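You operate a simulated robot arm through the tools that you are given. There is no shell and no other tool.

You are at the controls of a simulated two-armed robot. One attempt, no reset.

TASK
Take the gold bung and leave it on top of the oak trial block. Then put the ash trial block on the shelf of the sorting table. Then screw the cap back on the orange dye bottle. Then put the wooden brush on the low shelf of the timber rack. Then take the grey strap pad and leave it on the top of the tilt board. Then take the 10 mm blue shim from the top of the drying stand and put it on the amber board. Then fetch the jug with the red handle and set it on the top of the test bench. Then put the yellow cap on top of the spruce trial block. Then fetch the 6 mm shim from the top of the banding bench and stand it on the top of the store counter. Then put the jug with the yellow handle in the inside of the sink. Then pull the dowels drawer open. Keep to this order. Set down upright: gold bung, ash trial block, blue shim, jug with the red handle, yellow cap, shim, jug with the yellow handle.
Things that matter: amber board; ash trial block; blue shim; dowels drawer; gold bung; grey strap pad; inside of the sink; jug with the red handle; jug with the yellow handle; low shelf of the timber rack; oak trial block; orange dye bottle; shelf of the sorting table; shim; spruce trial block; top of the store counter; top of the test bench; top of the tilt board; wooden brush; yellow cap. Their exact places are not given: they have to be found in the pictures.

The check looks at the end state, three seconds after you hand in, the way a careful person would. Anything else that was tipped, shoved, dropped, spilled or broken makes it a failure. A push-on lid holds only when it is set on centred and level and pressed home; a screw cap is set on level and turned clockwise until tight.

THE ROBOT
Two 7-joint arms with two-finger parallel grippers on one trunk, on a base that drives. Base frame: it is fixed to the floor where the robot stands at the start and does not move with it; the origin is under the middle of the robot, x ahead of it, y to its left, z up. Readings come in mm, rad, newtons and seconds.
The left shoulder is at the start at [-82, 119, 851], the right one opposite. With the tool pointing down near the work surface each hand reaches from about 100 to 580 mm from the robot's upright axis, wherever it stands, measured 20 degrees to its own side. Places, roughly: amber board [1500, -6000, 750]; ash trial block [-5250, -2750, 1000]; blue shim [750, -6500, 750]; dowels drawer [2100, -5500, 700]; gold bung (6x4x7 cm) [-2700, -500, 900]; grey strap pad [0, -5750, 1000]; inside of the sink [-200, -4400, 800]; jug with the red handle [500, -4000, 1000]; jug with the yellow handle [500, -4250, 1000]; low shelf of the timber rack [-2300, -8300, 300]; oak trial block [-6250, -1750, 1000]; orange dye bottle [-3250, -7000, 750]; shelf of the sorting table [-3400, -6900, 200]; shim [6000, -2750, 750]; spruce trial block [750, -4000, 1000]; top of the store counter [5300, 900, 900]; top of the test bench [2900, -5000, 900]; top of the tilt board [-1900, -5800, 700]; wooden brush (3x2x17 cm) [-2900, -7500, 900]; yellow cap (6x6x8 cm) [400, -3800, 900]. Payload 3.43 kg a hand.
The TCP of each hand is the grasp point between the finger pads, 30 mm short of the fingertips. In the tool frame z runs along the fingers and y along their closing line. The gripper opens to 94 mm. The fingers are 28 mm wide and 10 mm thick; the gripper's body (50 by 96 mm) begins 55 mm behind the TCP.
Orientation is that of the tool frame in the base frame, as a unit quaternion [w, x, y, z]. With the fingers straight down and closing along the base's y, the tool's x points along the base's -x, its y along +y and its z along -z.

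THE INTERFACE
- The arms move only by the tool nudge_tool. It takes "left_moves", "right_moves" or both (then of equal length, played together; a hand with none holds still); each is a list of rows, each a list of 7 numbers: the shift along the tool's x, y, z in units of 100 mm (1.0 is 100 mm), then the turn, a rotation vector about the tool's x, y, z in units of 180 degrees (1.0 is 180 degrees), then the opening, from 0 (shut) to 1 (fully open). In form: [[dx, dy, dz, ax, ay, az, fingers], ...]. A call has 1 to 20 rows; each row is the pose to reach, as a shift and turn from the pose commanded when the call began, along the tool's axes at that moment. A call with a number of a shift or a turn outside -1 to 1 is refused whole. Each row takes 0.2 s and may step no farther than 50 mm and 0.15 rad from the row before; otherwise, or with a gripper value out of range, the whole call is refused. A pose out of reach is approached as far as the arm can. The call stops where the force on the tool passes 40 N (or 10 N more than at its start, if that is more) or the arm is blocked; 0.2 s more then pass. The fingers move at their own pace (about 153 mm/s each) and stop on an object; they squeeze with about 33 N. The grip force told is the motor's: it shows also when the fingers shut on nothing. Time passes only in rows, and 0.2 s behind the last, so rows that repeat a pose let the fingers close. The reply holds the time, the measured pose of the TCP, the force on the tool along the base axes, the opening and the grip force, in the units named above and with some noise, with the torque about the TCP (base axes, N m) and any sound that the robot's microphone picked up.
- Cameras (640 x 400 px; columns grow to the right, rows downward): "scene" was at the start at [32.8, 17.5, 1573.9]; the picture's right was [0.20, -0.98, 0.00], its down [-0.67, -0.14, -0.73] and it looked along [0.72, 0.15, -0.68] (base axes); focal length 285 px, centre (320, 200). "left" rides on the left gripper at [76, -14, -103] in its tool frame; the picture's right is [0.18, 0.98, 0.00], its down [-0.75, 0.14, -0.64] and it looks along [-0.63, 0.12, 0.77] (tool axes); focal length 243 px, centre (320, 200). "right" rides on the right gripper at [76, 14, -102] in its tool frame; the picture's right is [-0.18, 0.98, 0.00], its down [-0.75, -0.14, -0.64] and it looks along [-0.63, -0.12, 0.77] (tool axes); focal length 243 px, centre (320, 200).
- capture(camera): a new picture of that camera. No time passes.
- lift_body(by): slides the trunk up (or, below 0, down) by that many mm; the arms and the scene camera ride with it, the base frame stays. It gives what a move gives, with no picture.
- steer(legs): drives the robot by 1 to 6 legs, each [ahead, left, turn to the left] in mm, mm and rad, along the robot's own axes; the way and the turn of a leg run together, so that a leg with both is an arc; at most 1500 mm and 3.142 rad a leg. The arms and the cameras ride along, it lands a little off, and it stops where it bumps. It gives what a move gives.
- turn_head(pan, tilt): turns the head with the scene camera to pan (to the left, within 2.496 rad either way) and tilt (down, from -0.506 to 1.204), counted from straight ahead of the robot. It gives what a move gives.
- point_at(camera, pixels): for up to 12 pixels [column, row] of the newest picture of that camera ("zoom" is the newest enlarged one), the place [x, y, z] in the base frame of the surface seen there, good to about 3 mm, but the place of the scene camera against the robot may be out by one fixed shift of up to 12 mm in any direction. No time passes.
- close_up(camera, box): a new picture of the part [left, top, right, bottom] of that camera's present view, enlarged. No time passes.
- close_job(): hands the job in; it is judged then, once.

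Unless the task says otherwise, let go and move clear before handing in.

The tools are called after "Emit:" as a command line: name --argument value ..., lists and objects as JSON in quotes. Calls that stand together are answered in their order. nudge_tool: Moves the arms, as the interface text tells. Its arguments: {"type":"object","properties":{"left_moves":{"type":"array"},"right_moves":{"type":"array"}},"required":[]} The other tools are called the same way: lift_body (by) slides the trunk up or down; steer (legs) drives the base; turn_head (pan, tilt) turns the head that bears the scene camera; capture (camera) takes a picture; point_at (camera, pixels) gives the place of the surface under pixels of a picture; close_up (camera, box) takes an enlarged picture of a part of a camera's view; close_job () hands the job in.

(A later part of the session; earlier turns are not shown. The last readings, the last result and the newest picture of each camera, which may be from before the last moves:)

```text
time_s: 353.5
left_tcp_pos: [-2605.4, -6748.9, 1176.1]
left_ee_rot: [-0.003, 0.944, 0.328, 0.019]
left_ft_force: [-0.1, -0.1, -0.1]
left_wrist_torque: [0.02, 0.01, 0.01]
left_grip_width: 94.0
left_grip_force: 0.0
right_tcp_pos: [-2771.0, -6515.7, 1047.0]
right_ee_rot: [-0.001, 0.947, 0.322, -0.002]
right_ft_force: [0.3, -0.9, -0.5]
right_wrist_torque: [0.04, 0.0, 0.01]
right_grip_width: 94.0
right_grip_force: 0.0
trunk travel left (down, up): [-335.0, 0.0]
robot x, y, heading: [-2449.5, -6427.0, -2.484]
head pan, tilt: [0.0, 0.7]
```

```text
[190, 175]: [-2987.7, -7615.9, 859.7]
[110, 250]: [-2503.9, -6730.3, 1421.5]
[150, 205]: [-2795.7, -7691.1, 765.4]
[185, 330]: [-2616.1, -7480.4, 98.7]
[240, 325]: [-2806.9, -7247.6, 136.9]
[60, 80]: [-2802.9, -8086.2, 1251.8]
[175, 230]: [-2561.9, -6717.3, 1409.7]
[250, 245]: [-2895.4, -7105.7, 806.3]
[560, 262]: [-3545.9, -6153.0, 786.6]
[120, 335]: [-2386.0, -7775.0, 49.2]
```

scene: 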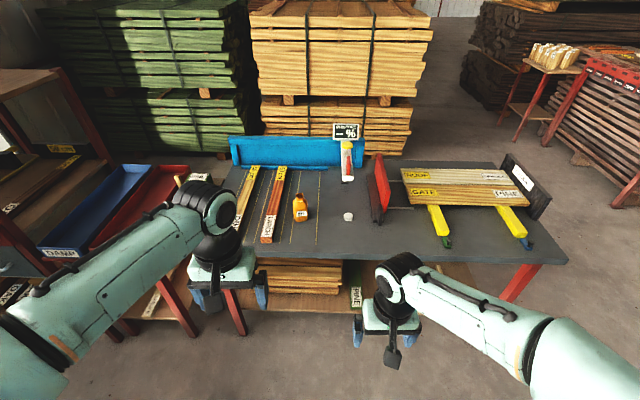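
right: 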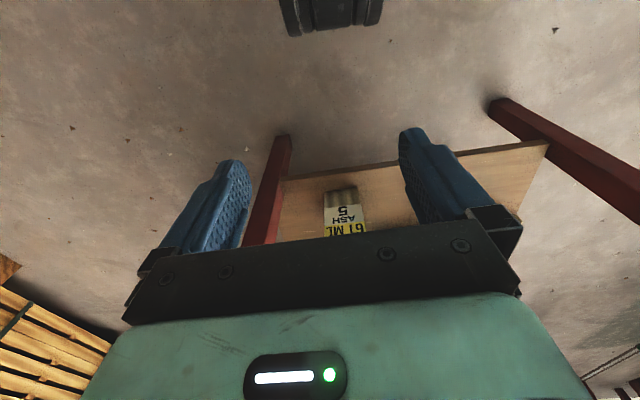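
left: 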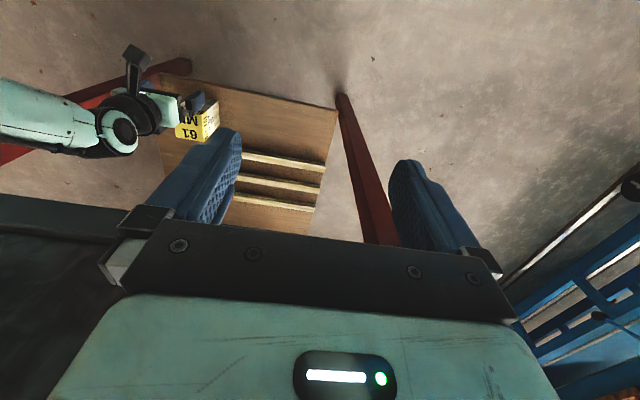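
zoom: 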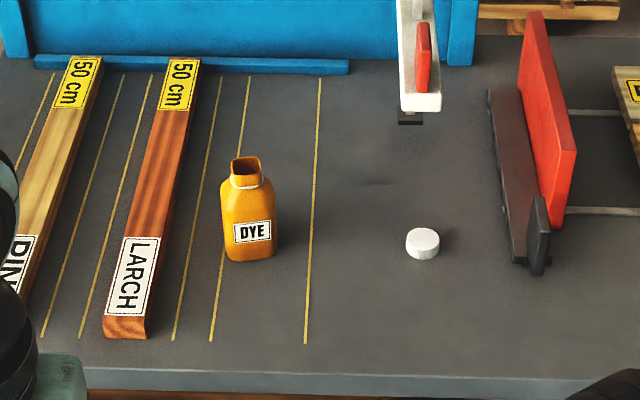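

Emit:
steer --legs '[[0, 170, 0], [415, 0, -0.015]]'

Emit:
capture --camera "right"

Emit:
capture --camera "left"

Emit:
capture --camera "scene"

```text
time_s: 357.8
left_tcp_pos: [-2833.2, -7129.8, 1174.5]
left_ee_rot: [-0.003, 0.947, 0.321, 0.02]
left_ft_force: [-0.5, -0.6, -0.6]
left_wrist_torque: [0.01, 0.01, -0.01]
left_grip_width: 94.1
left_grip_force: 0.1
right_tcp_pos: [-2993.7, -6895.6, 1045.7]
right_ee_rot: [-0.001, 0.949, 0.316, -0.001]
right_ft_force: [0.3, -0.4, 0.4]
right_wrist_torque: [0.0, 0.02, 0.01]
right_grip_width: 94.1
right_grip_force: 0.0
trunk travel left (down, up): [-335.0, 0.0]
robot x, y, heading: [-2672.3, -6811.6, -2.497]
head pan, tilt: [0.0, 0.7]
```

```text
taken
```

right: 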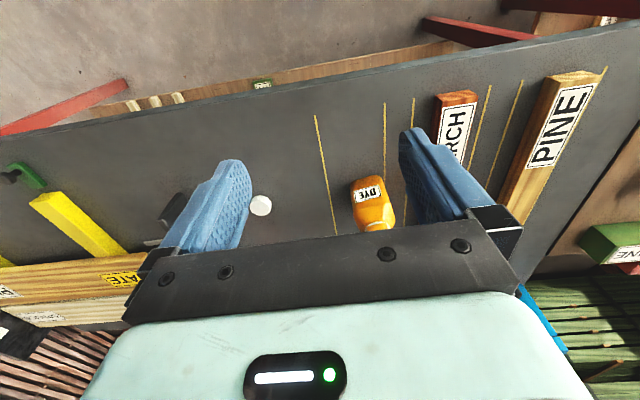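

```text
taken
```

left: 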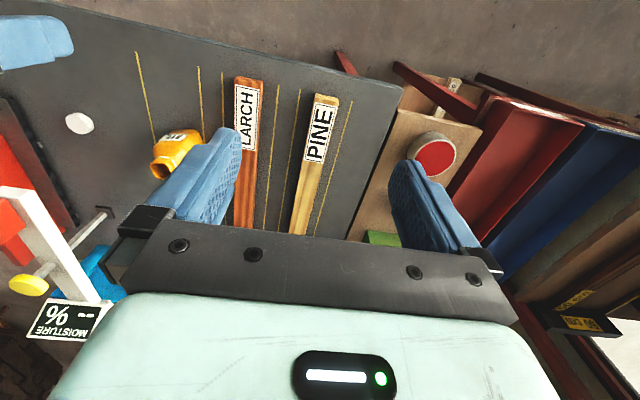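

```text
taken
```

scene: 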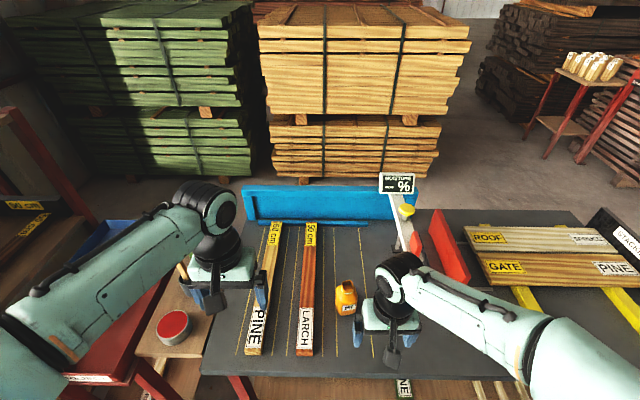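

Emit:
point_at --camera "right" --pixels '[[261, 203], [255, 197], [268, 205], [261, 214], [261, 228], [371, 190], [375, 225], [356, 200], [391, 200], [300, 205]]'

Emit:
point_at --camera "left" --pixels '[[79, 123], [68, 120], [90, 126], [160, 168], [155, 172], [168, 172], [175, 150], [190, 140], [80, 150]]'

Emit:
close_up --camera "left" --box '[50, 80, 250, 205]'

Emit:
close_up --camera "right" --box '[230, 150, 420, 250]'

```text
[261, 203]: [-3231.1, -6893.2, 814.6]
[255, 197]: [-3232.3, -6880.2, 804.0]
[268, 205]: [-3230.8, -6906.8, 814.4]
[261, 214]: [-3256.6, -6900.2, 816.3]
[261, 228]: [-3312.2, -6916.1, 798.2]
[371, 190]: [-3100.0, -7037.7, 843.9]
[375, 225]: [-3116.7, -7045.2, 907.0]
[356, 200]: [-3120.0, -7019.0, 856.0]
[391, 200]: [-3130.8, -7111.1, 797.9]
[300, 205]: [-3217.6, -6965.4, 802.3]
```

```text
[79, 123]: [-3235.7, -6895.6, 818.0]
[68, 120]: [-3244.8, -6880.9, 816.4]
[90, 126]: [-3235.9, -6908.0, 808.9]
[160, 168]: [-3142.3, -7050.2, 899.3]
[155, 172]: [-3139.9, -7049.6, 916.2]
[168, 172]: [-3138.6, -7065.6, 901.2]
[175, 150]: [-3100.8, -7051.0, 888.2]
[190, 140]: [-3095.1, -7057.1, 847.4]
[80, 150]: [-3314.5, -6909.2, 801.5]
```

```text
3.20 times, centred on (150, 142) of left
```

zoom: 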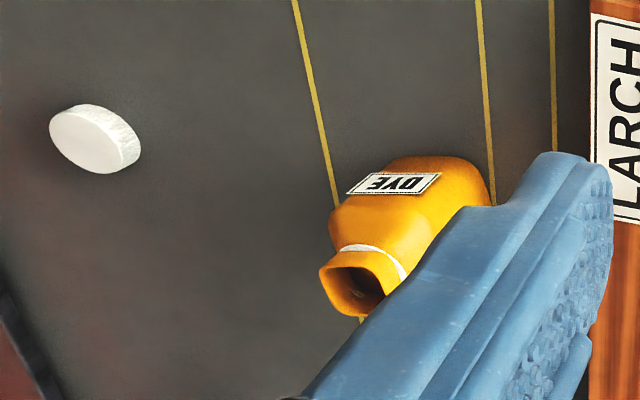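

```text
3.37 times, centred on (325, 200) of right
```

zoom: 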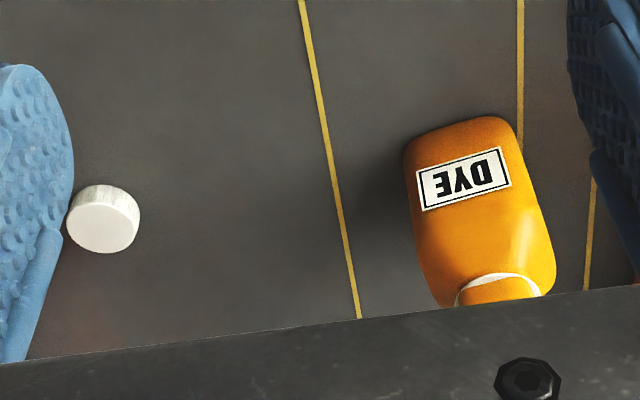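

The cap's centre is about (-3239,-6894), top z≈816 on the table at z≈800. I'll move the right hand over it and look before gripping.

Emit:
nudge_tool --right_moves '[[-0.35, -0.3, 0, 0, 0, 0, 1], [-0.65, -0.6, 0, 0, 0, 0, 1], [-0.95, -0.9, 0, 0, 0, 0, 1]]'

Emit:
nudge_tool --right_moves '[[-0.35, -0.3, 0, 0, 0, 0, 1], [-0.65, -0.59, 0, 0, 0, 0, 1], [-0.9, -0.59, 0.3, 0, 0, 0, 1], [-0.9, -0.59, 0.7, 0, 0, 0, 1], [-0.9, -0.59, 1.0, 0, 0, 0, 1]]'

Emit:
capture --camera "right"

```text
time_s: 358.6
left_tcp_pos: [-2833.1, -7128.0, 1175.6]
left_ee_rot: [-0.003, 0.947, 0.321, 0.019]
left_ft_force: [0.3, 0.0, 0.8]
left_wrist_torque: [0.01, 0.0, -0.01]
left_grip_width: 93.9
left_grip_force: 0.0
right_tcp_pos: [-3125.4, -6878.8, 1046.1]
right_ee_rot: [-0.001, 0.949, 0.316, -0.001]
right_ft_force: [-0.1, 0.5, -0.9]
right_wrist_torque: [-0.03, -0.04, 0.01]
right_grip_width: 94.1
right_grip_force: 0.1
trunk travel left (down, up): [-335.0, 0.0]
robot x, y, heading: [-2669.5, -6816.4, -2.493]
head pan, tilt: [0.0, 0.7]
```

```text
time_s: 359.8
left_tcp_pos: [-2834.1, -7129.0, 1174.2]
left_ee_rot: [-0.002, 0.947, 0.322, 0.019]
left_ft_force: [-0.7, 0.4, -1.4]
left_wrist_torque: [0.03, -0.03, 0.01]
left_grip_width: 94.2
left_grip_force: 0.0
right_tcp_pos: [-3232.6, -6887.2, 947.6]
right_ee_rot: [-0.001, 0.949, 0.315, -0.001]
right_ft_force: [-0.4, 0.7, 0.2]
right_wrist_torque: [0.02, 0.04, -0.02]
right_grip_width: 94.0
right_grip_force: 0.0
trunk travel left (down, up): [-335.0, 0.0]
robot x, y, heading: [-2672.9, -6813.6, -2.5]
head pan, tilt: [0.0, 0.7]
```

```text
taken
```

right: 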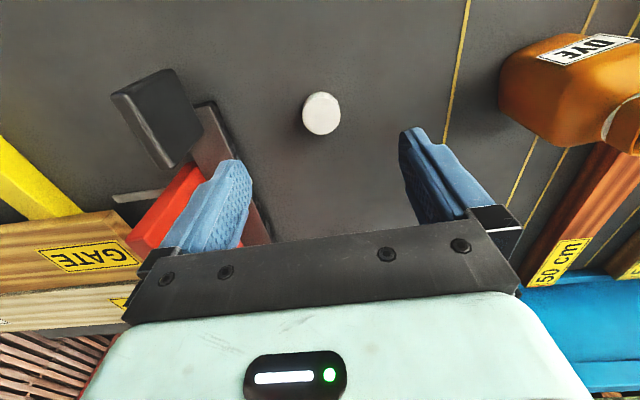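

Emit:
point_at --camera "right" --pixels '[[321, 113], [308, 113], [335, 113], [321, 98], [321, 128], [215, 140], [205, 110], [190, 200], [180, 150], [130, 95], [255, 215], [225, 160]]'

```text
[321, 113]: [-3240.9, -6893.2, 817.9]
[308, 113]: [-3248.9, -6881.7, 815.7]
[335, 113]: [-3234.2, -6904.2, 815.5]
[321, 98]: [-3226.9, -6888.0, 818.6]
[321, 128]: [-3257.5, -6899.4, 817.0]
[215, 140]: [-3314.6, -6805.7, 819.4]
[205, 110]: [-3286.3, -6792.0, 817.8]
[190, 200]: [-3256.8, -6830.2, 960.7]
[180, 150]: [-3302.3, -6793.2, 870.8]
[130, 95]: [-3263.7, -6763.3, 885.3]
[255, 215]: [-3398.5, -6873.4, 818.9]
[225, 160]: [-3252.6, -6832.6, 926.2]
```

The cap is centred at (-3241,-6893), with the rail about 108 mm to its right. I'll pre-turn the hand 90° counter-clockwise, so there's plenty of clockwise travel for screwing, while moving over the cap.

Emit:
nudge_tool --right_moves '[[-0.05, 0, 0, 0, 0, -0.04, 1], [-0.103, 0, 0, 0, 0, -0.08, 1], [-0.103, 0, 0, 0, 0, -0.12, 1], [-0.103, 0, 0, 0, 0, -0.16, 1], [-0.103, 0, 0, 0, 0, -0.2, 1], [-0.103, 0, 0, 0, 0, -0.24, 1], [-0.103, 0, 0, 0, 0, -0.28, 1], [-0.103, 0, 0, 0, 0, -0.32, 1], [-0.103, 0, 0, 0, 0, -0.36, 1], [-0.103, 0, 0, 0, 0, -0.4, 1], [-0.103, 0, 0, 0, 0, -0.44, 1], [-0.103, 0, 0, 0, 0, -0.48, 1], [-0.103, 0, 0, 0, 0, -0.5, 1]]'

Emit:
capture --camera "right"

```text
time_s: 362.6
left_tcp_pos: [-2833.0, -7130.1, 1175.5]
left_ee_rot: [-0.003, 0.947, 0.321, 0.019]
left_ft_force: [-0.5, 0.2, 0.3]
left_wrist_torque: [0.02, -0.02, 0.01]
left_grip_width: 94.0
left_grip_force: 0.1
right_tcp_pos: [-3240.6, -6893.1, 948.0]
right_ee_rot: [-0.002, 0.447, 0.895, -0.001]
right_ft_force: [-2.7, 0.8, -0.4]
right_wrist_torque: [-0.07, -0.12, -0.15]
right_grip_width: 94.2
right_grip_force: 0.0
trunk travel left (down, up): [-335.0, 0.0]
robot x, y, heading: [-2669.3, -6810.4, -2.498]
head pan, tilt: [0.0, 0.7]
```

```text
taken
```

right: 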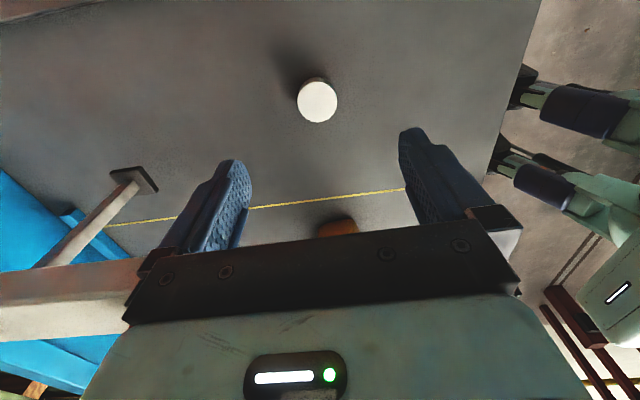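

There's a small side force (-2.7 N), so the gripper body may be touching the moisture meter's arm in front. I'll look.

Emit:
turn_head --pan -0.3 --tilt 0.8

Emit:
close_up --camera "scene" --box '[200, 60, 440, 260]'

Emit:
nudge_tool --right_moves '[[0, 0, 0, 0, 0, 0, 1]]'

```text
time_s: 363.4
left_tcp_pos: [-2833.6, -7129.0, 1175.1]
left_ee_rot: [-0.003, 0.947, 0.322, 0.019]
left_ft_force: [-0.7, 0.4, 0.6]
left_wrist_torque: [0.02, -0.01, -0.02]
left_grip_width: 94.0
left_grip_force: 0.0
right_tcp_pos: [-3240.2, -6893.1, 946.8]
right_ee_rot: [-0.002, 0.447, 0.894, 0.0]
right_ft_force: [-2.1, 1.1, 0.9]
right_wrist_torque: [-0.03, -0.03, -0.1]
right_grip_width: 94.1
right_grip_force: 0.0
trunk travel left (down, up): [-335.0, 0.0]
robot x, y, heading: [-2668.9, -6813.7, -2.502]
head pan, tilt: [-0.3, 0.799]
```

```text
2.00 times, centred on (320, 160) of scene
```

zoom: 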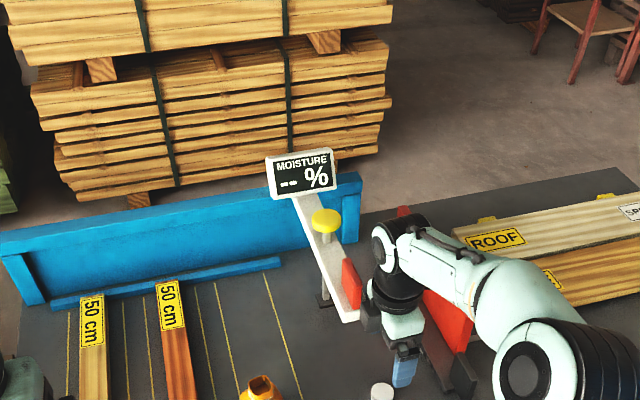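

```text
time_s: 363.8
left_tcp_pos: [-2833.1, -7129.5, 1174.6]
left_ee_rot: [-0.003, 0.947, 0.321, 0.019]
left_ft_force: [0.7, 0.3, -0.8]
left_wrist_torque: [-0.02, 0.01, -0.01]
left_grip_width: 93.6
left_grip_force: 0.1
right_tcp_pos: [-3241.1, -6893.1, 947.6]
right_ee_rot: [-0.001, 0.447, 0.894, -0.001]
right_ft_force: [-0.6, 0.9, 0.1]
right_wrist_torque: [-0.07, -0.04, -0.09]
right_grip_width: 94.0
right_grip_force: 0.0
trunk travel left (down, up): [-335.0, 0.0]
robot x, y, heading: [-2666.9, -6814.8, -2.501]
head pan, tilt: [-0.3, 0.799]
```

The rotated gripper is squeezed between the meter arm and the red fence. I'll raise, turn back, and pick the cap in the original orientation; pre-turning can wait until the cap is up high.

Emit:
nudge_tool --right_moves '[[0, 0, -0.2, 0, 0, 0, 1], [0, 0, -0.6, 0, 0, 0, 1], [0, 0, -1.0, 0, 0, 0, 1], [0, 0, -1.0, 0, 0, 0.04, 1], [0, 0, -1.0, 0, 0, 0.08, 1], [0, 0, -1.0, 0, 0, 0.12, 1], [0, 0, -1.0, 0, 0, 0.16, 1], [0, 0, -1.0, 0, 0, 0.2, 1], [0, 0, -1.0, 0, 0, 0.24, 1], [0, 0, -1.0, 0, 0, 0.28, 1], [0, 0, -1.0, 0, 0, 0.32, 1], [0, 0, -1.0, 0, 0, 0.36, 1], [0, 0, -1.0, 0, 0, 0.4, 1], [0, 0, -1.0, 0, 0, 0.44, 1], [0, 0, -1.0, 0, 0, 0.48, 1], [0, 0, -1.0, 0, 0, 0.5, 1]]'

Emit:
capture --camera "right"

Emit:
close_up --camera "scene" --box '[200, 60, 440, 260]'

```text
time_s: 367.2
left_tcp_pos: [-2832.9, -7130.4, 1175.0]
left_ee_rot: [-0.002, 0.947, 0.321, 0.019]
left_ft_force: [0.0, 0.1, 0.0]
left_wrist_torque: [-0.02, 0.03, 0.01]
left_grip_width: 94.0
left_grip_force: 0.1
right_tcp_pos: [-3240.6, -6893.1, 1048.1]
right_ee_rot: [-0.001, 0.949, 0.314, -0.002]
right_ft_force: [-0.4, 0.1, 0.6]
right_wrist_torque: [-0.02, 0.0, 0.01]
right_grip_width: 94.1
right_grip_force: 0.1
trunk travel left (down, up): [-335.0, 0.0]
robot x, y, heading: [-2668.7, -6810.2, -2.501]
head pan, tilt: [-0.3, 0.799]
```

```text
taken
```

right: 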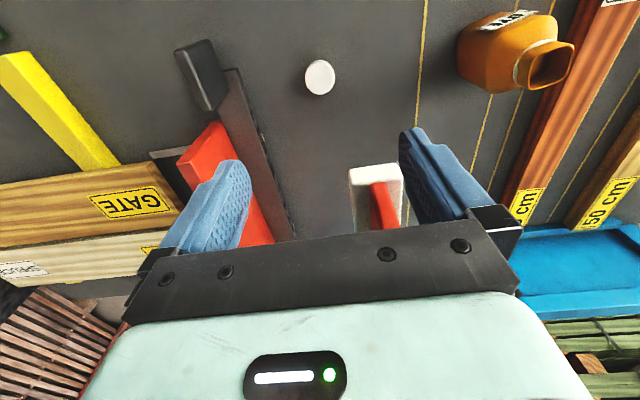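

```text
2.00 times, centred on (320, 160) of scene
```

zoom: 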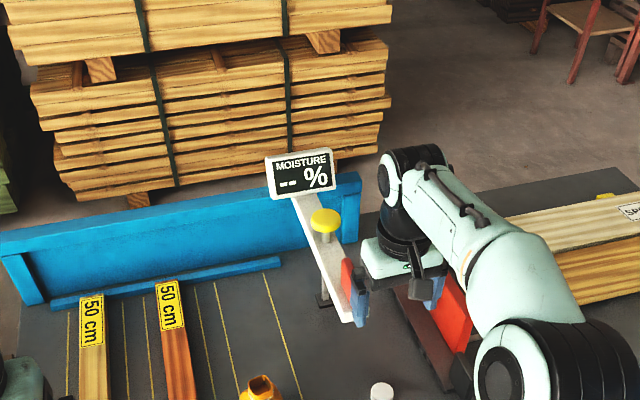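

Emit:
point_at --camera "right" --pixels '[[320, 77], [360, 175], [380, 200], [390, 175], [378, 225], [405, 215], [205, 165], [225, 205], [240, 140]]'

```text
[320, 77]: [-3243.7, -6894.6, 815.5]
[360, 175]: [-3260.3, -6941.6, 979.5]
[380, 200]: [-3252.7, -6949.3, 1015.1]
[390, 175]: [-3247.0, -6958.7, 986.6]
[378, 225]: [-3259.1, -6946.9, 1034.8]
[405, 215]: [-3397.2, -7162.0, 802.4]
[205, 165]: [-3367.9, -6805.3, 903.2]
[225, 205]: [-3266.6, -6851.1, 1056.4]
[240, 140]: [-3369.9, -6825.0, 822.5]
```

The meter arm's end hangs at z 980 to 1035, only about 50 mm from the cap's axis, so a vertical wrist would brush it at gripping height. I'll grip the cap with the hand leaning back 18° towards me, carry it 100 mm nearer, set it down and re-grip it upright.

Emit:
nudge_tool --right_moves '[[0.3, 0, 0, 0, 0, 0, 1], [0.6, 0, 0, 0, -0.04, 0, 1], [0.6, 0, 0, 0, -0.08, 0, 1], [0.6, 0, 0, 0, -0.1, 0, 1], [0.6, 0, 0.4, 0, -0.1, 0, 1], [0.6, 0, 0.8, 0, -0.1, 0, 1], [0.6, 0, 1.0, 0, -0.1, 0, 1]]'

Emit:
nudge_tool --right_moves '[[0.12, 0, 0.38, 0, 0, 0, 1], [0.247, 0, 0.76, 0, 0, 0, 1]]'

Emit:
capture --camera "right"

```text
time_s: 368.8
left_tcp_pos: [-2832.7, -7129.9, 1175.1]
left_ee_rot: [-0.003, 0.947, 0.321, 0.019]
left_ft_force: [-0.8, 0.0, 0.3]
left_wrist_torque: [-0.02, 0.03, -0.02]
left_grip_width: 94.2
left_grip_force: 0.0
right_tcp_pos: [-3193.0, -6856.1, 946.4]
right_ee_rot: [0.049, 0.937, 0.312, -0.151]
right_ft_force: [-0.9, -0.8, 0.1]
right_wrist_torque: [-0.01, -0.02, -0.03]
right_grip_width: 94.4
right_grip_force: 0.0
trunk travel left (down, up): [-335.0, 0.0]
robot x, y, heading: [-2667.8, -6811.2, -2.501]
head pan, tilt: [-0.3, 0.799]
```

```text
time_s: 369.4
left_tcp_pos: [-2835.2, -7128.9, 1174.4]
left_ee_rot: [-0.002, 0.947, 0.322, 0.019]
left_ft_force: [0.2, 1.1, 1.0]
left_wrist_torque: [-0.02, -0.01, -0.03]
left_grip_width: 94.4
left_grip_force: 0.1
right_tcp_pos: [-3193.5, -6857.7, 867.7]
right_ee_rot: [0.049, 0.937, 0.312, -0.15]
right_ft_force: [0.2, 0.4, 0.0]
right_wrist_torque: [-0.02, -0.02, 0.04]
right_grip_width: 93.8
right_grip_force: 0.1
trunk travel left (down, up): [-335.0, 0.0]
robot x, y, heading: [-2671.5, -6812.9, -2.506]
head pan, tilt: [-0.3, 0.799]
```

```text
taken
```

right: 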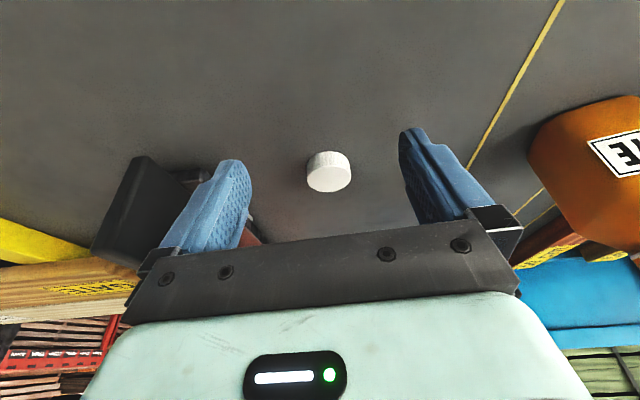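

Emit:
point_at --camera "right" --pixels '[[328, 178], [310, 175], [349, 172], [328, 188], [175, 180], [195, 172], [240, 235]]'

```text
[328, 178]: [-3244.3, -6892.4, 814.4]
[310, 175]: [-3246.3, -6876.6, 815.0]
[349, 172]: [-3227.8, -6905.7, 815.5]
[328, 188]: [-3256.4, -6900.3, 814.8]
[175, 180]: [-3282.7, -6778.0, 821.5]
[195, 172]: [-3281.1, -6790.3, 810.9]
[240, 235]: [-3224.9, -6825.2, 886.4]
```

Emit:
nudge_tool --right_moves '[[-0.25, 0, 0.08, 0, 0, 0, 0.65], [-0.502, 0, 0.163, 0, 0, 0, 0.65], [-0.45, 0, 0.32, 0, 0, 0, 0.65], [-0.404, 0, 0.465, 0, 0, 0, 0.65]]'

Emit:
capture --camera "right"

```text
time_s: 370.4
left_tcp_pos: [-2833.0, -7129.0, 1175.0]
left_ee_rot: [-0.003, 0.947, 0.322, 0.018]
left_ft_force: [0.2, 0.4, -0.3]
left_wrist_torque: [-0.01, 0.02, 0.01]
left_grip_width: 94.1
left_grip_force: 0.1
right_tcp_pos: [-3234.6, -6889.0, 836.1]
right_ee_rot: [0.049, 0.937, 0.311, -0.15]
right_ft_force: [0.6, -0.1, 0.1]
right_wrist_torque: [0.0, -0.01, 0.01]
right_grip_width: 61.2
right_grip_force: 0.0
trunk travel left (down, up): [-335.0, 0.0]
robot x, y, heading: [-2667.4, -6816.3, -2.497]
head pan, tilt: [-0.3, 0.799]
```

```text
taken
```

right: 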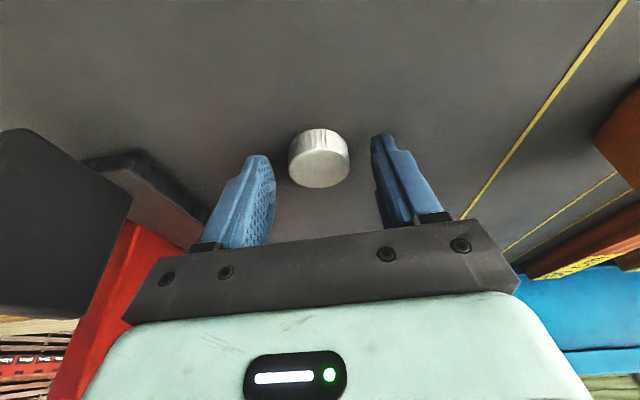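

Emit:
nudge_tool --right_moves '[[0.005, 0, 0.015, 0, 0, 0, 0.65], [0.005, 0, 0.015, 0, 0, 0, 0.2], [0.005, 0, 0.015, 0, 0, 0, 0.2], [0.005, 0, 0.015, 0, 0, 0, 0.2]]'

Emit:
capture --camera "right"

```text
time_s: 371.4
left_tcp_pos: [-2833.2, -7130.0, 1175.4]
left_ee_rot: [-0.003, 0.947, 0.321, 0.019]
left_ft_force: [-0.6, -0.1, -0.8]
left_wrist_torque: [-0.04, 0.0, -0.01]
left_grip_width: 94.0
left_grip_force: 0.1
right_tcp_pos: [-3235.5, -6887.9, 834.8]
right_ee_rot: [0.049, 0.937, 0.311, -0.15]
right_ft_force: [-0.3, 0.0, -0.3]
right_wrist_torque: [0.0, 0.0, -0.01]
right_grip_width: 36.1
right_grip_force: 33.4
trunk travel left (down, up): [-335.0, 0.0]
robot x, y, heading: [-2669.7, -6813.4, -2.498]
head pan, tilt: [-0.3, 0.799]
```

```text
taken
```

right: 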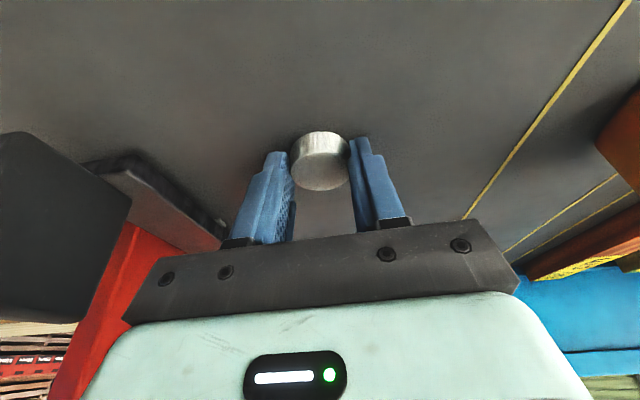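

Gripped at 36 mm. I'll lift 15, carry it 90 mm towards me, and set it down.

Emit:
nudge_tool --right_moves '[[-0.023, 0, -0.07, 0, 0, 0, 0.2], [-0.046, 0, -0.143, 0, 0, 0, 0.2], [0.17, 0, -0.21, 0, 0, 0, 0.2], [0.382, 0, -0.282, 0, 0, 0, 0.2], [0.6, 0, -0.35, 0, 0, 0, 0.2], [0.81, 0, -0.421, 0, 0, 0, 0.2], [0.84, 0, -0.33, 0, 0, 0, 0.2], [0.854, 0, -0.283, 0, 0, 0, 0.2]]'

Emit:
capture --camera "right"

```text
time_s: 373.2
left_tcp_pos: [-2834.6, -7129.2, 1174.6]
left_ee_rot: [-0.003, 0.947, 0.321, 0.019]
left_ft_force: [0.4, -1.1, -0.5]
left_wrist_torque: [0.0, 0.01, -0.04]
left_grip_width: 94.1
left_grip_force: 0.0
right_tcp_pos: [-3161.8, -6835.7, 834.8]
right_ee_rot: [0.05, 0.936, 0.312, -0.151]
right_ft_force: [-1.0, -0.4, 0.7]
right_wrist_torque: [0.01, 0.0, -0.07]
right_grip_width: 35.9
right_grip_force: 33.2
trunk travel left (down, up): [-335.0, 0.0]
robot x, y, heading: [-2670.2, -6813.5, -2.496]
head pan, tilt: [-0.3, 0.799]
```

```text
taken
```

right: 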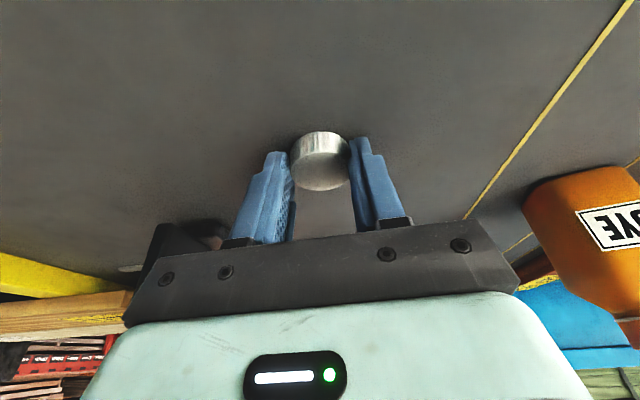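

Emit:
nudge_tool --right_moves '[[0, 0, 0, 0, 0, 0, 0.65], [0, 0, 0, 0, 0, 0, 0.65], [-0.1, 0, -0.3, 0, 0, 0, 0.65], [-0.216, 0, -0.666, 0, 0, 0, 0.65], [-0.216, 0, -0.666, 0, 0.04, 0, 0.65], [-0.216, 0, -0.666, 0, 0.08, 0, 0.65], [-0.216, 0, -0.666, 0, 0.1, 0, 0.65]]'

Emit:
capture --camera "right"

```text
time_s: 374.8
left_tcp_pos: [-2834.1, -7128.9, 1175.0]
left_ee_rot: [-0.004, 0.947, 0.321, 0.02]
left_ft_force: [0.2, 0.5, -0.7]
left_wrist_torque: [-0.05, 0.01, 0.01]
left_grip_width: 94.1
left_grip_force: 0.1
right_tcp_pos: [-3161.7, -6834.4, 904.5]
right_ee_rot: [0.0, 0.949, 0.316, -0.003]
right_ft_force: [-0.4, -0.4, 0.8]
right_wrist_torque: [-0.04, 0.0, 0.02]
right_grip_width: 61.3
right_grip_force: 0.0
trunk travel left (down, up): [-335.0, 0.0]
robot x, y, heading: [-2672.9, -6813.1, -2.502]
head pan, tilt: [-0.3, 0.799]
```

```text
taken
```

right: 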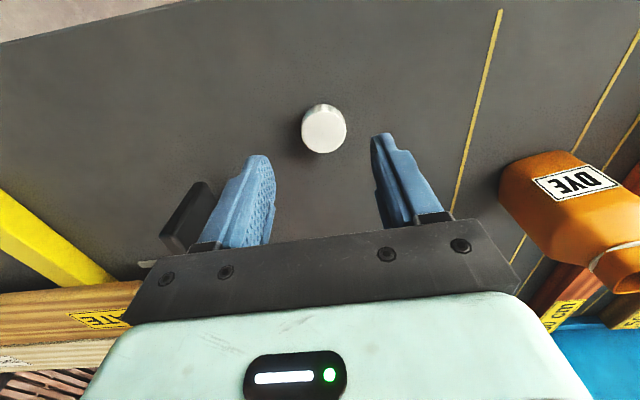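

Emit:
point_at --camera "right" --pixels '[[324, 132], [308, 132], [341, 132], [325, 120], [324, 148], [190, 200], [430, 190]]'

Emit:
nudge_tool --right_moves '[[0, 0, 0, 0, 0, -0.04, 1], [0, 0, 0, 0, 0, -0.08, 1], [0, 0, 0, 0, 0, -0.12, 1], [0, 0, 0, 0, 0, -0.16, 1], [0, 0, 0, 0, 0, -0.2, 1], [0, 0, 0, 0, 0, -0.24, 1], [0, 0, 0, 0, 0, -0.28, 1], [0, 0, 0, 0, 0, -0.32, 1], [0, 0, 0, 0, 0, -0.36, 1], [0, 0, 0, 0, 0, -0.4, 1], [0, 0, 0, 0, 0, -0.44, 1], [0, 0, 0, 0, 0, -0.48, 1], [0, 0, 0, 0, 0, -0.5, 1]]'

Emit:
capture --camera "right"

```text
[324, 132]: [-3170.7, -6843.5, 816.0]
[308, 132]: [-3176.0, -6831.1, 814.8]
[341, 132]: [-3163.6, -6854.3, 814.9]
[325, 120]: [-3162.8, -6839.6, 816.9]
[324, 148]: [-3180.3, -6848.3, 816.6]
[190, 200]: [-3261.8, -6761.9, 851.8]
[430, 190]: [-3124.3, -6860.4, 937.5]
```

```text
time_s: 377.6
left_tcp_pos: [-2832.4, -7130.3, 1174.4]
left_ee_rot: [-0.002, 0.947, 0.322, 0.019]
left_ft_force: [0.5, -0.6, 0.1]
left_wrist_torque: [0.01, 0.01, 0.01]
left_grip_width: 93.8
left_grip_force: 0.1
right_tcp_pos: [-3163.2, -6834.4, 905.0]
right_ee_rot: [-0.002, 0.447, 0.895, -0.001]
right_ft_force: [0.7, -0.4, -0.1]
right_wrist_torque: [0.01, 0.0, 0.02]
right_grip_width: 93.9
right_grip_force: 0.1
trunk travel left (down, up): [-335.0, 0.0]
robot x, y, heading: [-2673.3, -6813.5, -2.501]
head pan, tilt: [-0.3, 0.799]
```

```text
taken
```

right: 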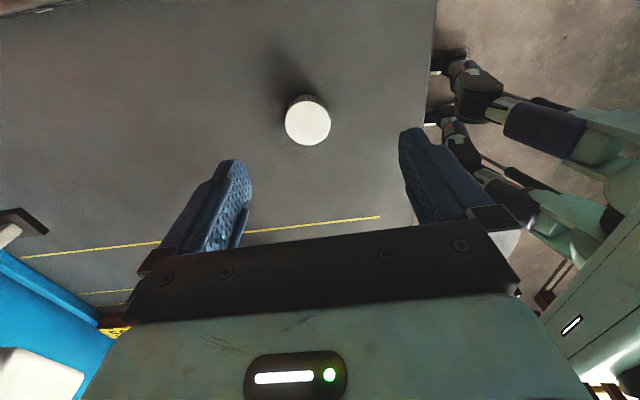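

Emit:
point_at --camera "right" --pixels '[[308, 124], [290, 124], [325, 124], [308, 107], [308, 141]]'

```text
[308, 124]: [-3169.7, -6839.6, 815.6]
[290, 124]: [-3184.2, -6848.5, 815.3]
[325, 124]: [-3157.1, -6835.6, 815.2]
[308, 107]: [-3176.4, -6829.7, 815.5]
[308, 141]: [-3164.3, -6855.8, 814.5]
```

Emit:
nudge_tool --right_moves '[[-0.02, -0.105, 0.0, 0, 0, 0, 0.7], [-0.02, -0.105, 0.4, 0, 0, 0, 0.7], [-0.02, -0.105, 0.6, 0, 0, 0, 0.7], [-0.02, -0.105, 0.72, 0, 0, 0, 0.7], [-0.02, -0.105, 0.72, 0, 0, 0, 0.2], [-0.02, -0.105, 0.72, 0, 0, 0, 0.2], [-0.02, -0.105, 0.72, 0, 0, 0, 0.2]]'

Emit:
capture --camera "right"

```text
time_s: 379.2
left_tcp_pos: [-2832.3, -7130.2, 1175.6]
left_ee_rot: [-0.003, 0.947, 0.321, 0.019]
left_ft_force: [-0.5, -0.2, -0.8]
left_wrist_torque: [0.0, -0.02, 0.0]
left_grip_width: 94.1
left_grip_force: 0.0
right_tcp_pos: [-3169.0, -6843.2, 833.0]
right_ee_rot: [-0.002, 0.448, 0.894, -0.002]
right_ft_force: [-1.0, 0.7, 0.4]
right_wrist_torque: [-0.01, -0.01, 0.01]
right_grip_width: 36.1
right_grip_force: 33.3
trunk travel left (down, up): [-335.0, 0.0]
robot x, y, heading: [-2672.0, -6815.5, -2.499]
head pan, tilt: [-0.3, 0.799]
```

```text
taken
```

right: 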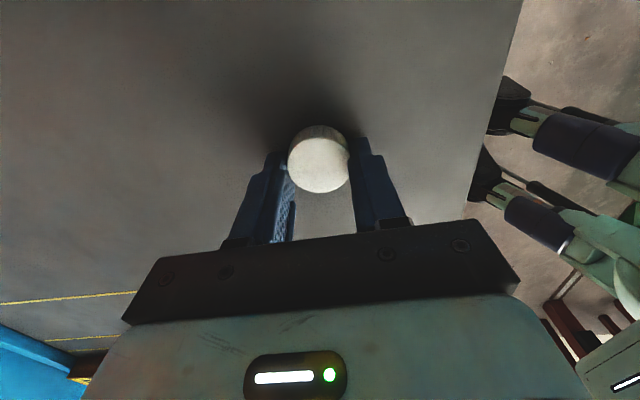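

Cap is gripped upright. I'll lift it; the right camera now faces towards the bottle, so I can measure the neck from there.

Emit:
nudge_tool --right_moves '[[0, 0, -0.3, 0, 0, 0, 0.2], [0, 0, -0.7, 0, 0, 0, 0.2], [0, 0, -1.0, 0, 0, 0, 0.2]]'

Emit:
nudge_tool --right_moves '[[0, 0, -0.4, 0, 0, 0, 0.2], [0, 0, -0.8, 0, 0, 0, 0.2], [0, 0, -1.0, 0, 0, 0, 0.2]]'

Emit:
capture --camera "right"

```text
time_s: 380.0
left_tcp_pos: [-2833.0, -7129.0, 1174.3]
left_ee_rot: [-0.003, 0.947, 0.321, 0.019]
left_ft_force: [-0.2, -0.3, 0.1]
left_wrist_torque: [-0.01, 0.02, -0.05]
left_grip_width: 94.0
left_grip_force: 0.0
right_tcp_pos: [-3168.3, -6841.6, 932.0]
right_ee_rot: [-0.002, 0.447, 0.894, -0.002]
right_ft_force: [-0.1, 0.4, 0.3]
right_wrist_torque: [-0.01, -0.02, 0.01]
right_grip_width: 36.0
right_grip_force: 33.3
trunk travel left (down, up): [-335.0, 0.0]
robot x, y, heading: [-2671.9, -6813.8, -2.503]
head pan, tilt: [-0.3, 0.799]
```

```text
time_s: 380.8
left_tcp_pos: [-2834.0, -7129.2, 1175.5]
left_ee_rot: [-0.003, 0.947, 0.322, 0.019]
left_ft_force: [0.3, 0.3, 0.2]
left_wrist_torque: [0.03, -0.02, 0.0]
left_grip_width: 93.9
left_grip_force: 0.2
right_tcp_pos: [-3169.3, -6842.1, 1032.7]
right_ee_rot: [-0.002, 0.448, 0.894, -0.001]
right_ft_force: [0.7, -0.2, -0.2]
right_wrist_torque: [0.0, 0.0, 0.01]
right_grip_width: 35.7
right_grip_force: 33.1
trunk travel left (down, up): [-335.0, 0.0]
robot x, y, heading: [-2669.1, -6810.9, -2.498]
head pan, tilt: [-0.3, 0.799]
```

```text
taken
```

right: 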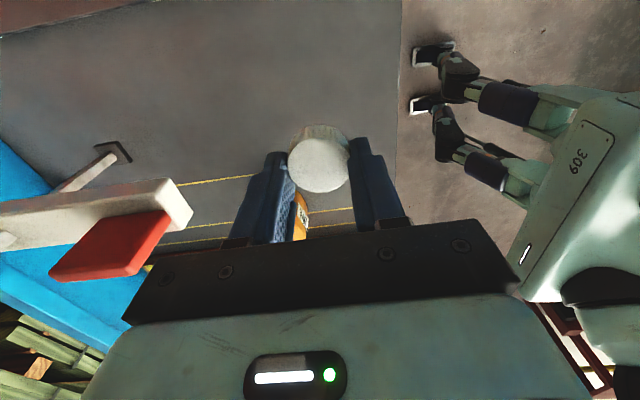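

Emit:
close_up --camera "left" --box '[135, 130, 215, 190]'

```text
6.67 times, centred on (175, 160) of left
```

zoom: 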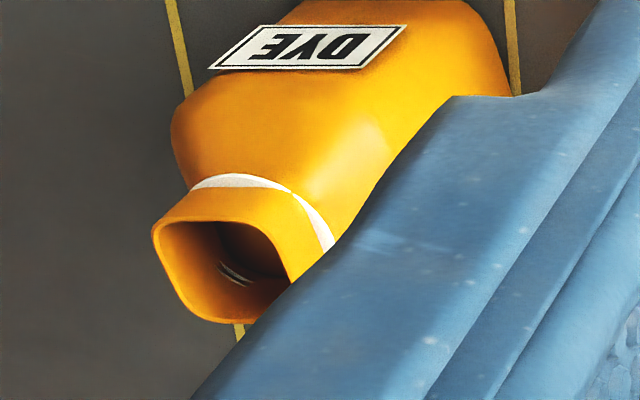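

Emit:
nudge_tool --left_moves '[[0, 0.3, 0, 0, 0, 0, 1], [-0.3, 0.45, 0, 0, 0, 0, 1]]'

Emit:
capture --camera "left"

Emit:
close_up --camera "left" --box '[70, 110, 190, 200]'

```text
time_s: 381.4
left_tcp_pos: [-2831.5, -7185.2, 1173.1]
left_ee_rot: [-0.003, 0.947, 0.322, 0.02]
left_ft_force: [-0.1, -0.2, 0.3]
left_wrist_torque: [0.03, 0.03, -0.02]
left_grip_width: 94.0
left_grip_force: 0.0
right_tcp_pos: [-3170.0, -6842.4, 1031.8]
right_ee_rot: [-0.001, 0.448, 0.894, -0.001]
right_ft_force: [0.1, 0.0, -0.3]
right_wrist_torque: [-0.01, -0.02, -0.04]
right_grip_width: 36.3
right_grip_force: 32.9
trunk travel left (down, up): [-335.0, 0.0]
robot x, y, heading: [-2670.5, -6817.4, -2.5]
head pan, tilt: [-0.3, 0.799]
```

```text
taken
```

left: 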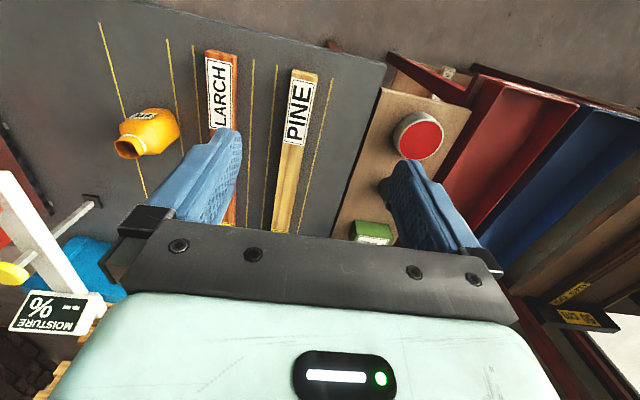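

```text
4.44 times, centred on (130, 155) of left
```

zoom: 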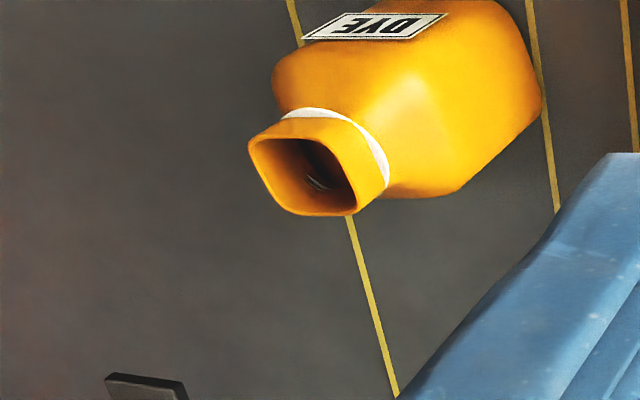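

Emit:
point_at --camera "zoom" --pixels '[[251, 143], [285, 137], [318, 139], [338, 165], [354, 200], [325, 214], [290, 208], [265, 178], [330, 120], [372, 165], [345, 112], [385, 180]]'

```text
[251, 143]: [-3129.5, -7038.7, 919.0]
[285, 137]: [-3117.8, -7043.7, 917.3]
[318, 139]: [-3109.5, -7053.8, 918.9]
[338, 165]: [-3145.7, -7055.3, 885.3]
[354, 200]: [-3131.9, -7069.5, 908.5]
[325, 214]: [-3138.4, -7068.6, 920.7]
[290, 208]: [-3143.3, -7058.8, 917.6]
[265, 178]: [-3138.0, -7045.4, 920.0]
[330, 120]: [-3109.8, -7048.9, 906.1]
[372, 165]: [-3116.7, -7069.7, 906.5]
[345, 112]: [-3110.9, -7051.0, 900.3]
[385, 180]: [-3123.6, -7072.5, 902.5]
```

The neck's rim centre is about (-3126.4,-7056.3) at z≈919. I'll move the cap over it, going left first and then forward.

Emit:
nudge_tool --right_moves '[[-0.4, 0, 0, 0, 0, 0, 0.2], [-0.8, 0, 0, 0, 0, 0, 0.2], [-1.0, 0, 0, 0, 0, 0, 0.2]]'

Emit:
nudge_tool --right_moves '[[-0.4, -0.1, 0, 0, 0, 0, 0.2], [-0.8, -0.3, 0, 0, 0, 0, 0.2], [-0.97, -0.65, 0, 0, 0, 0, 0.2], [-0.97, -0.94, 0, 0, 0, 0, 0.2]]'

Emit:
capture --camera "left"

Emit:
capture --camera "right"

```text
time_s: 382.2
left_tcp_pos: [-2830.2, -7184.0, 1175.4]
left_ee_rot: [-0.004, 0.947, 0.322, 0.019]
left_ft_force: [-0.1, 0.2, 0.2]
left_wrist_torque: [0.02, -0.03, 0.02]
left_grip_width: 93.9
left_grip_force: 0.1
right_tcp_pos: [-3109.4, -6922.2, 1031.7]
right_ee_rot: [-0.001, 0.448, 0.894, -0.002]
right_ft_force: [-0.6, -0.8, -0.1]
right_wrist_torque: [0.01, -0.03, -0.03]
right_grip_width: 36.0
right_grip_force: 32.6
trunk travel left (down, up): [-335.0, 0.0]
robot x, y, heading: [-2669.5, -6813.6, -2.495]
head pan, tilt: [-0.3, 0.799]
```

```text
time_s: 383.2
left_tcp_pos: [-2829.5, -7185.5, 1174.0]
left_ee_rot: [-0.003, 0.947, 0.322, 0.019]
left_ft_force: [-0.5, -0.6, -0.1]
left_wrist_torque: [0.0, 0.01, -0.01]
left_grip_width: 94.1
left_grip_force: 0.0
right_tcp_pos: [-3126.7, -7056.7, 1031.4]
right_ee_rot: [-0.001, 0.448, 0.894, -0.001]
right_ft_force: [0.1, -0.3, 0.7]
right_wrist_torque: [-0.01, 0.03, 0.04]
right_grip_width: 35.9
right_grip_force: 32.8
trunk travel left (down, up): [-335.0, 0.0]
robot x, y, heading: [-2670.4, -6812.4, -2.5]
head pan, tilt: [-0.3, 0.799]
```

```text
taken
```

left: 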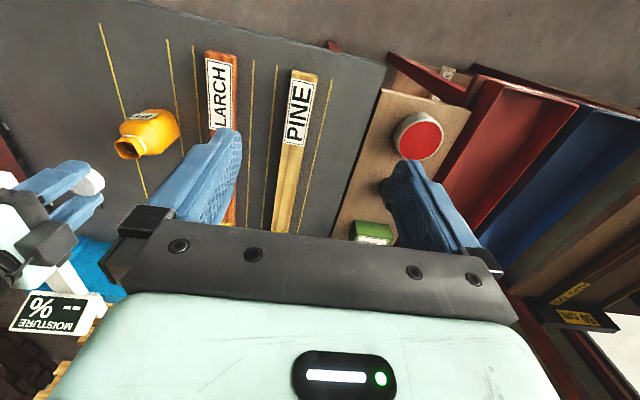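

```text
taken
```

right: 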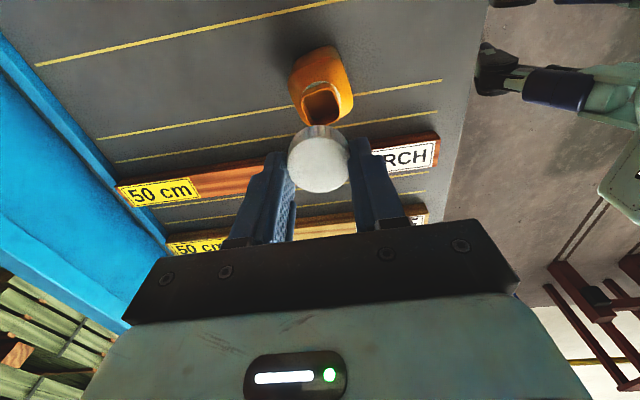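

The right camera sees the neck at (322,100). I'll cross-check the rim position from here.

Emit:
close_up --camera "right" --box '[270, 40, 370, 140]'

```text
4.00 times, centred on (320, 90) of right
```

zoom: 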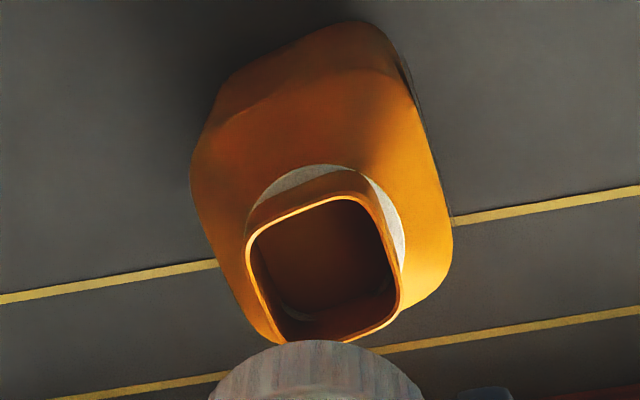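

Emit:
point_at --camera "zoom" --pixels '[[247, 245], [350, 195], [397, 295], [290, 341], [300, 212], [378, 240], [350, 337], [262, 295], [258, 205], [402, 250], [372, 180], [320, 168]]'

```text
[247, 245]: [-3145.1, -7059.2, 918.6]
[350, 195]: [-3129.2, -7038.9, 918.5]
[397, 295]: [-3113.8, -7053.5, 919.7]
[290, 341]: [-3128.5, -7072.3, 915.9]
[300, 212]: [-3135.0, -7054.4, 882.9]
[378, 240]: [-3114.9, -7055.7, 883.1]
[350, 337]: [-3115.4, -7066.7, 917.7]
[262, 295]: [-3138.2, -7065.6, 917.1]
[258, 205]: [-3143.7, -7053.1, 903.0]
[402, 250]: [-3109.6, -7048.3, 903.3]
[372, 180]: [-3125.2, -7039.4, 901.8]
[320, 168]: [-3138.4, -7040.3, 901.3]
```

Both views give the neck centre at about (-3127.7,-7056), and my hand is within 1 mm of it. I'll descend to just above the rim, then touch down gently.

Emit:
nudge_tool --right_moves '[[0.01, 0, 0.3, 0, 0, 0, 0.2], [0.01, 0, 0.6, 0, 0, 0, 0.2], [0.01, 0, 0.74, 0, 0, 0, 0.2]]'

Emit:
close_up --camera "left" --box '[50, 90, 210, 210]'

Emit:
capture --camera "right"

```text
time_s: 384.0
left_tcp_pos: [-2830.2, -7184.2, 1174.5]
left_ee_rot: [-0.003, 0.947, 0.322, 0.02]
left_ft_force: [-0.1, 0.2, -0.4]
left_wrist_torque: [0.02, 0.03, 0.0]
left_grip_width: 94.0
left_grip_force: 0.0
right_tcp_pos: [-3128.2, -7056.1, 957.2]
right_ee_rot: [-0.002, 0.448, 0.894, -0.002]
right_ft_force: [0.0, -0.6, 0.2]
right_wrist_torque: [0.0, -0.01, 0.0]
right_grip_width: 35.9
right_grip_force: 33.5
trunk travel left (down, up): [-335.0, 0.0]
robot x, y, heading: [-2667.4, -6815.0, -2.502]
head pan, tilt: [-0.3, 0.799]
```

```text
3.33 times, centred on (130, 150) of left
```

zoom: 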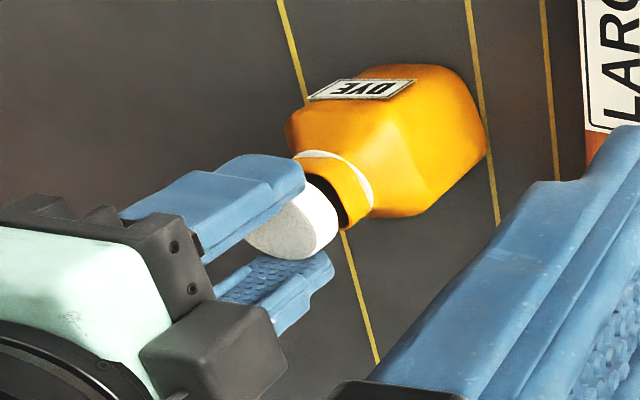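

```text
taken
```

right: 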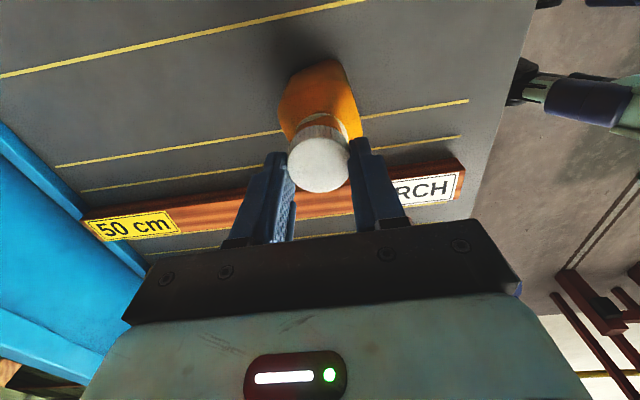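

Aligned. I'll lower in 2 to 3 mm steps watching the force.

Emit:
nudge_tool --right_moves '[[0, 0, 0.03, 0, 0, 0, 0.2], [0, 0, 0.06, 0, 0, 0, 0.2]]'

Emit:
nudge_tool --right_moves '[[0, 0, 0.02, 0, 0, 0, 0.2], [0, 0, 0.04, 0, 0, 0, 0.2]]'

Emit:
nudge_tool --right_moves '[[0, 0, 0.02, 0, 0, 0, 0.2], [0, 0, 0.03, 0, 0, 0, 0.2]]'

```text
time_s: 384.6
left_tcp_pos: [-2830.7, -7184.5, 1174.5]
left_ee_rot: [-0.004, 0.947, 0.321, 0.019]
left_ft_force: [-0.1, 0.0, 0.7]
left_wrist_torque: [-0.02, 0.02, 0.01]
left_grip_width: 93.8
left_grip_force: 0.2
right_tcp_pos: [-3127.2, -7055.5, 952.6]
right_ee_rot: [-0.001, 0.447, 0.894, -0.001]
right_ft_force: [0.0, 0.2, -0.2]
right_wrist_torque: [0.02, 0.02, 0.03]
right_grip_width: 35.8
right_grip_force: 33.0
trunk travel left (down, up): [-335.0, 0.0]
robot x, y, heading: [-2669.9, -6815.6, -2.499]
head pan, tilt: [-0.3, 0.799]
```

```text
time_s: 385.2
left_tcp_pos: [-2829.6, -7183.3, 1174.6]
left_ee_rot: [-0.003, 0.947, 0.321, 0.019]
left_ft_force: [-0.3, -0.3, 0.3]
left_wrist_torque: [-0.03, 0.02, -0.02]
left_grip_width: 94.1
left_grip_force: 0.2
right_tcp_pos: [-3127.0, -7056.9, 950.0]
right_ee_rot: [-0.002, 0.447, 0.894, -0.004]
right_ft_force: [0.5, 0.8, 9.2]
right_wrist_torque: [0.01, -0.12, 0.01]
right_grip_width: 35.9
right_grip_force: 32.8
trunk travel left (down, up): [-335.0, 0.0]
robot x, y, heading: [-2671.3, -6813.4, -2.497]
head pan, tilt: [-0.3, 0.799]
```

```text
time_s: 385.8
left_tcp_pos: [-2828.8, -7183.2, 1175.9]
left_ee_rot: [-0.002, 0.947, 0.321, 0.018]
left_ft_force: [0.2, -0.3, -0.7]
left_wrist_torque: [-0.03, 0.0, -0.02]
left_grip_width: 94.0
left_grip_force: 0.0
right_tcp_pos: [-3127.6, -7055.6, 949.0]
right_ee_rot: [-0.003, 0.448, 0.894, -0.005]
right_ft_force: [-1.1, 1.6, 31.1]
right_wrist_torque: [-0.2, -0.2, 0.01]
right_grip_width: 35.8
right_grip_force: 33.3
trunk travel left (down, up): [-335.0, 0.0]
robot x, y, heading: [-2670.3, -6810.4, -2.499]
head pan, tilt: [-0.3, 0.799]
```

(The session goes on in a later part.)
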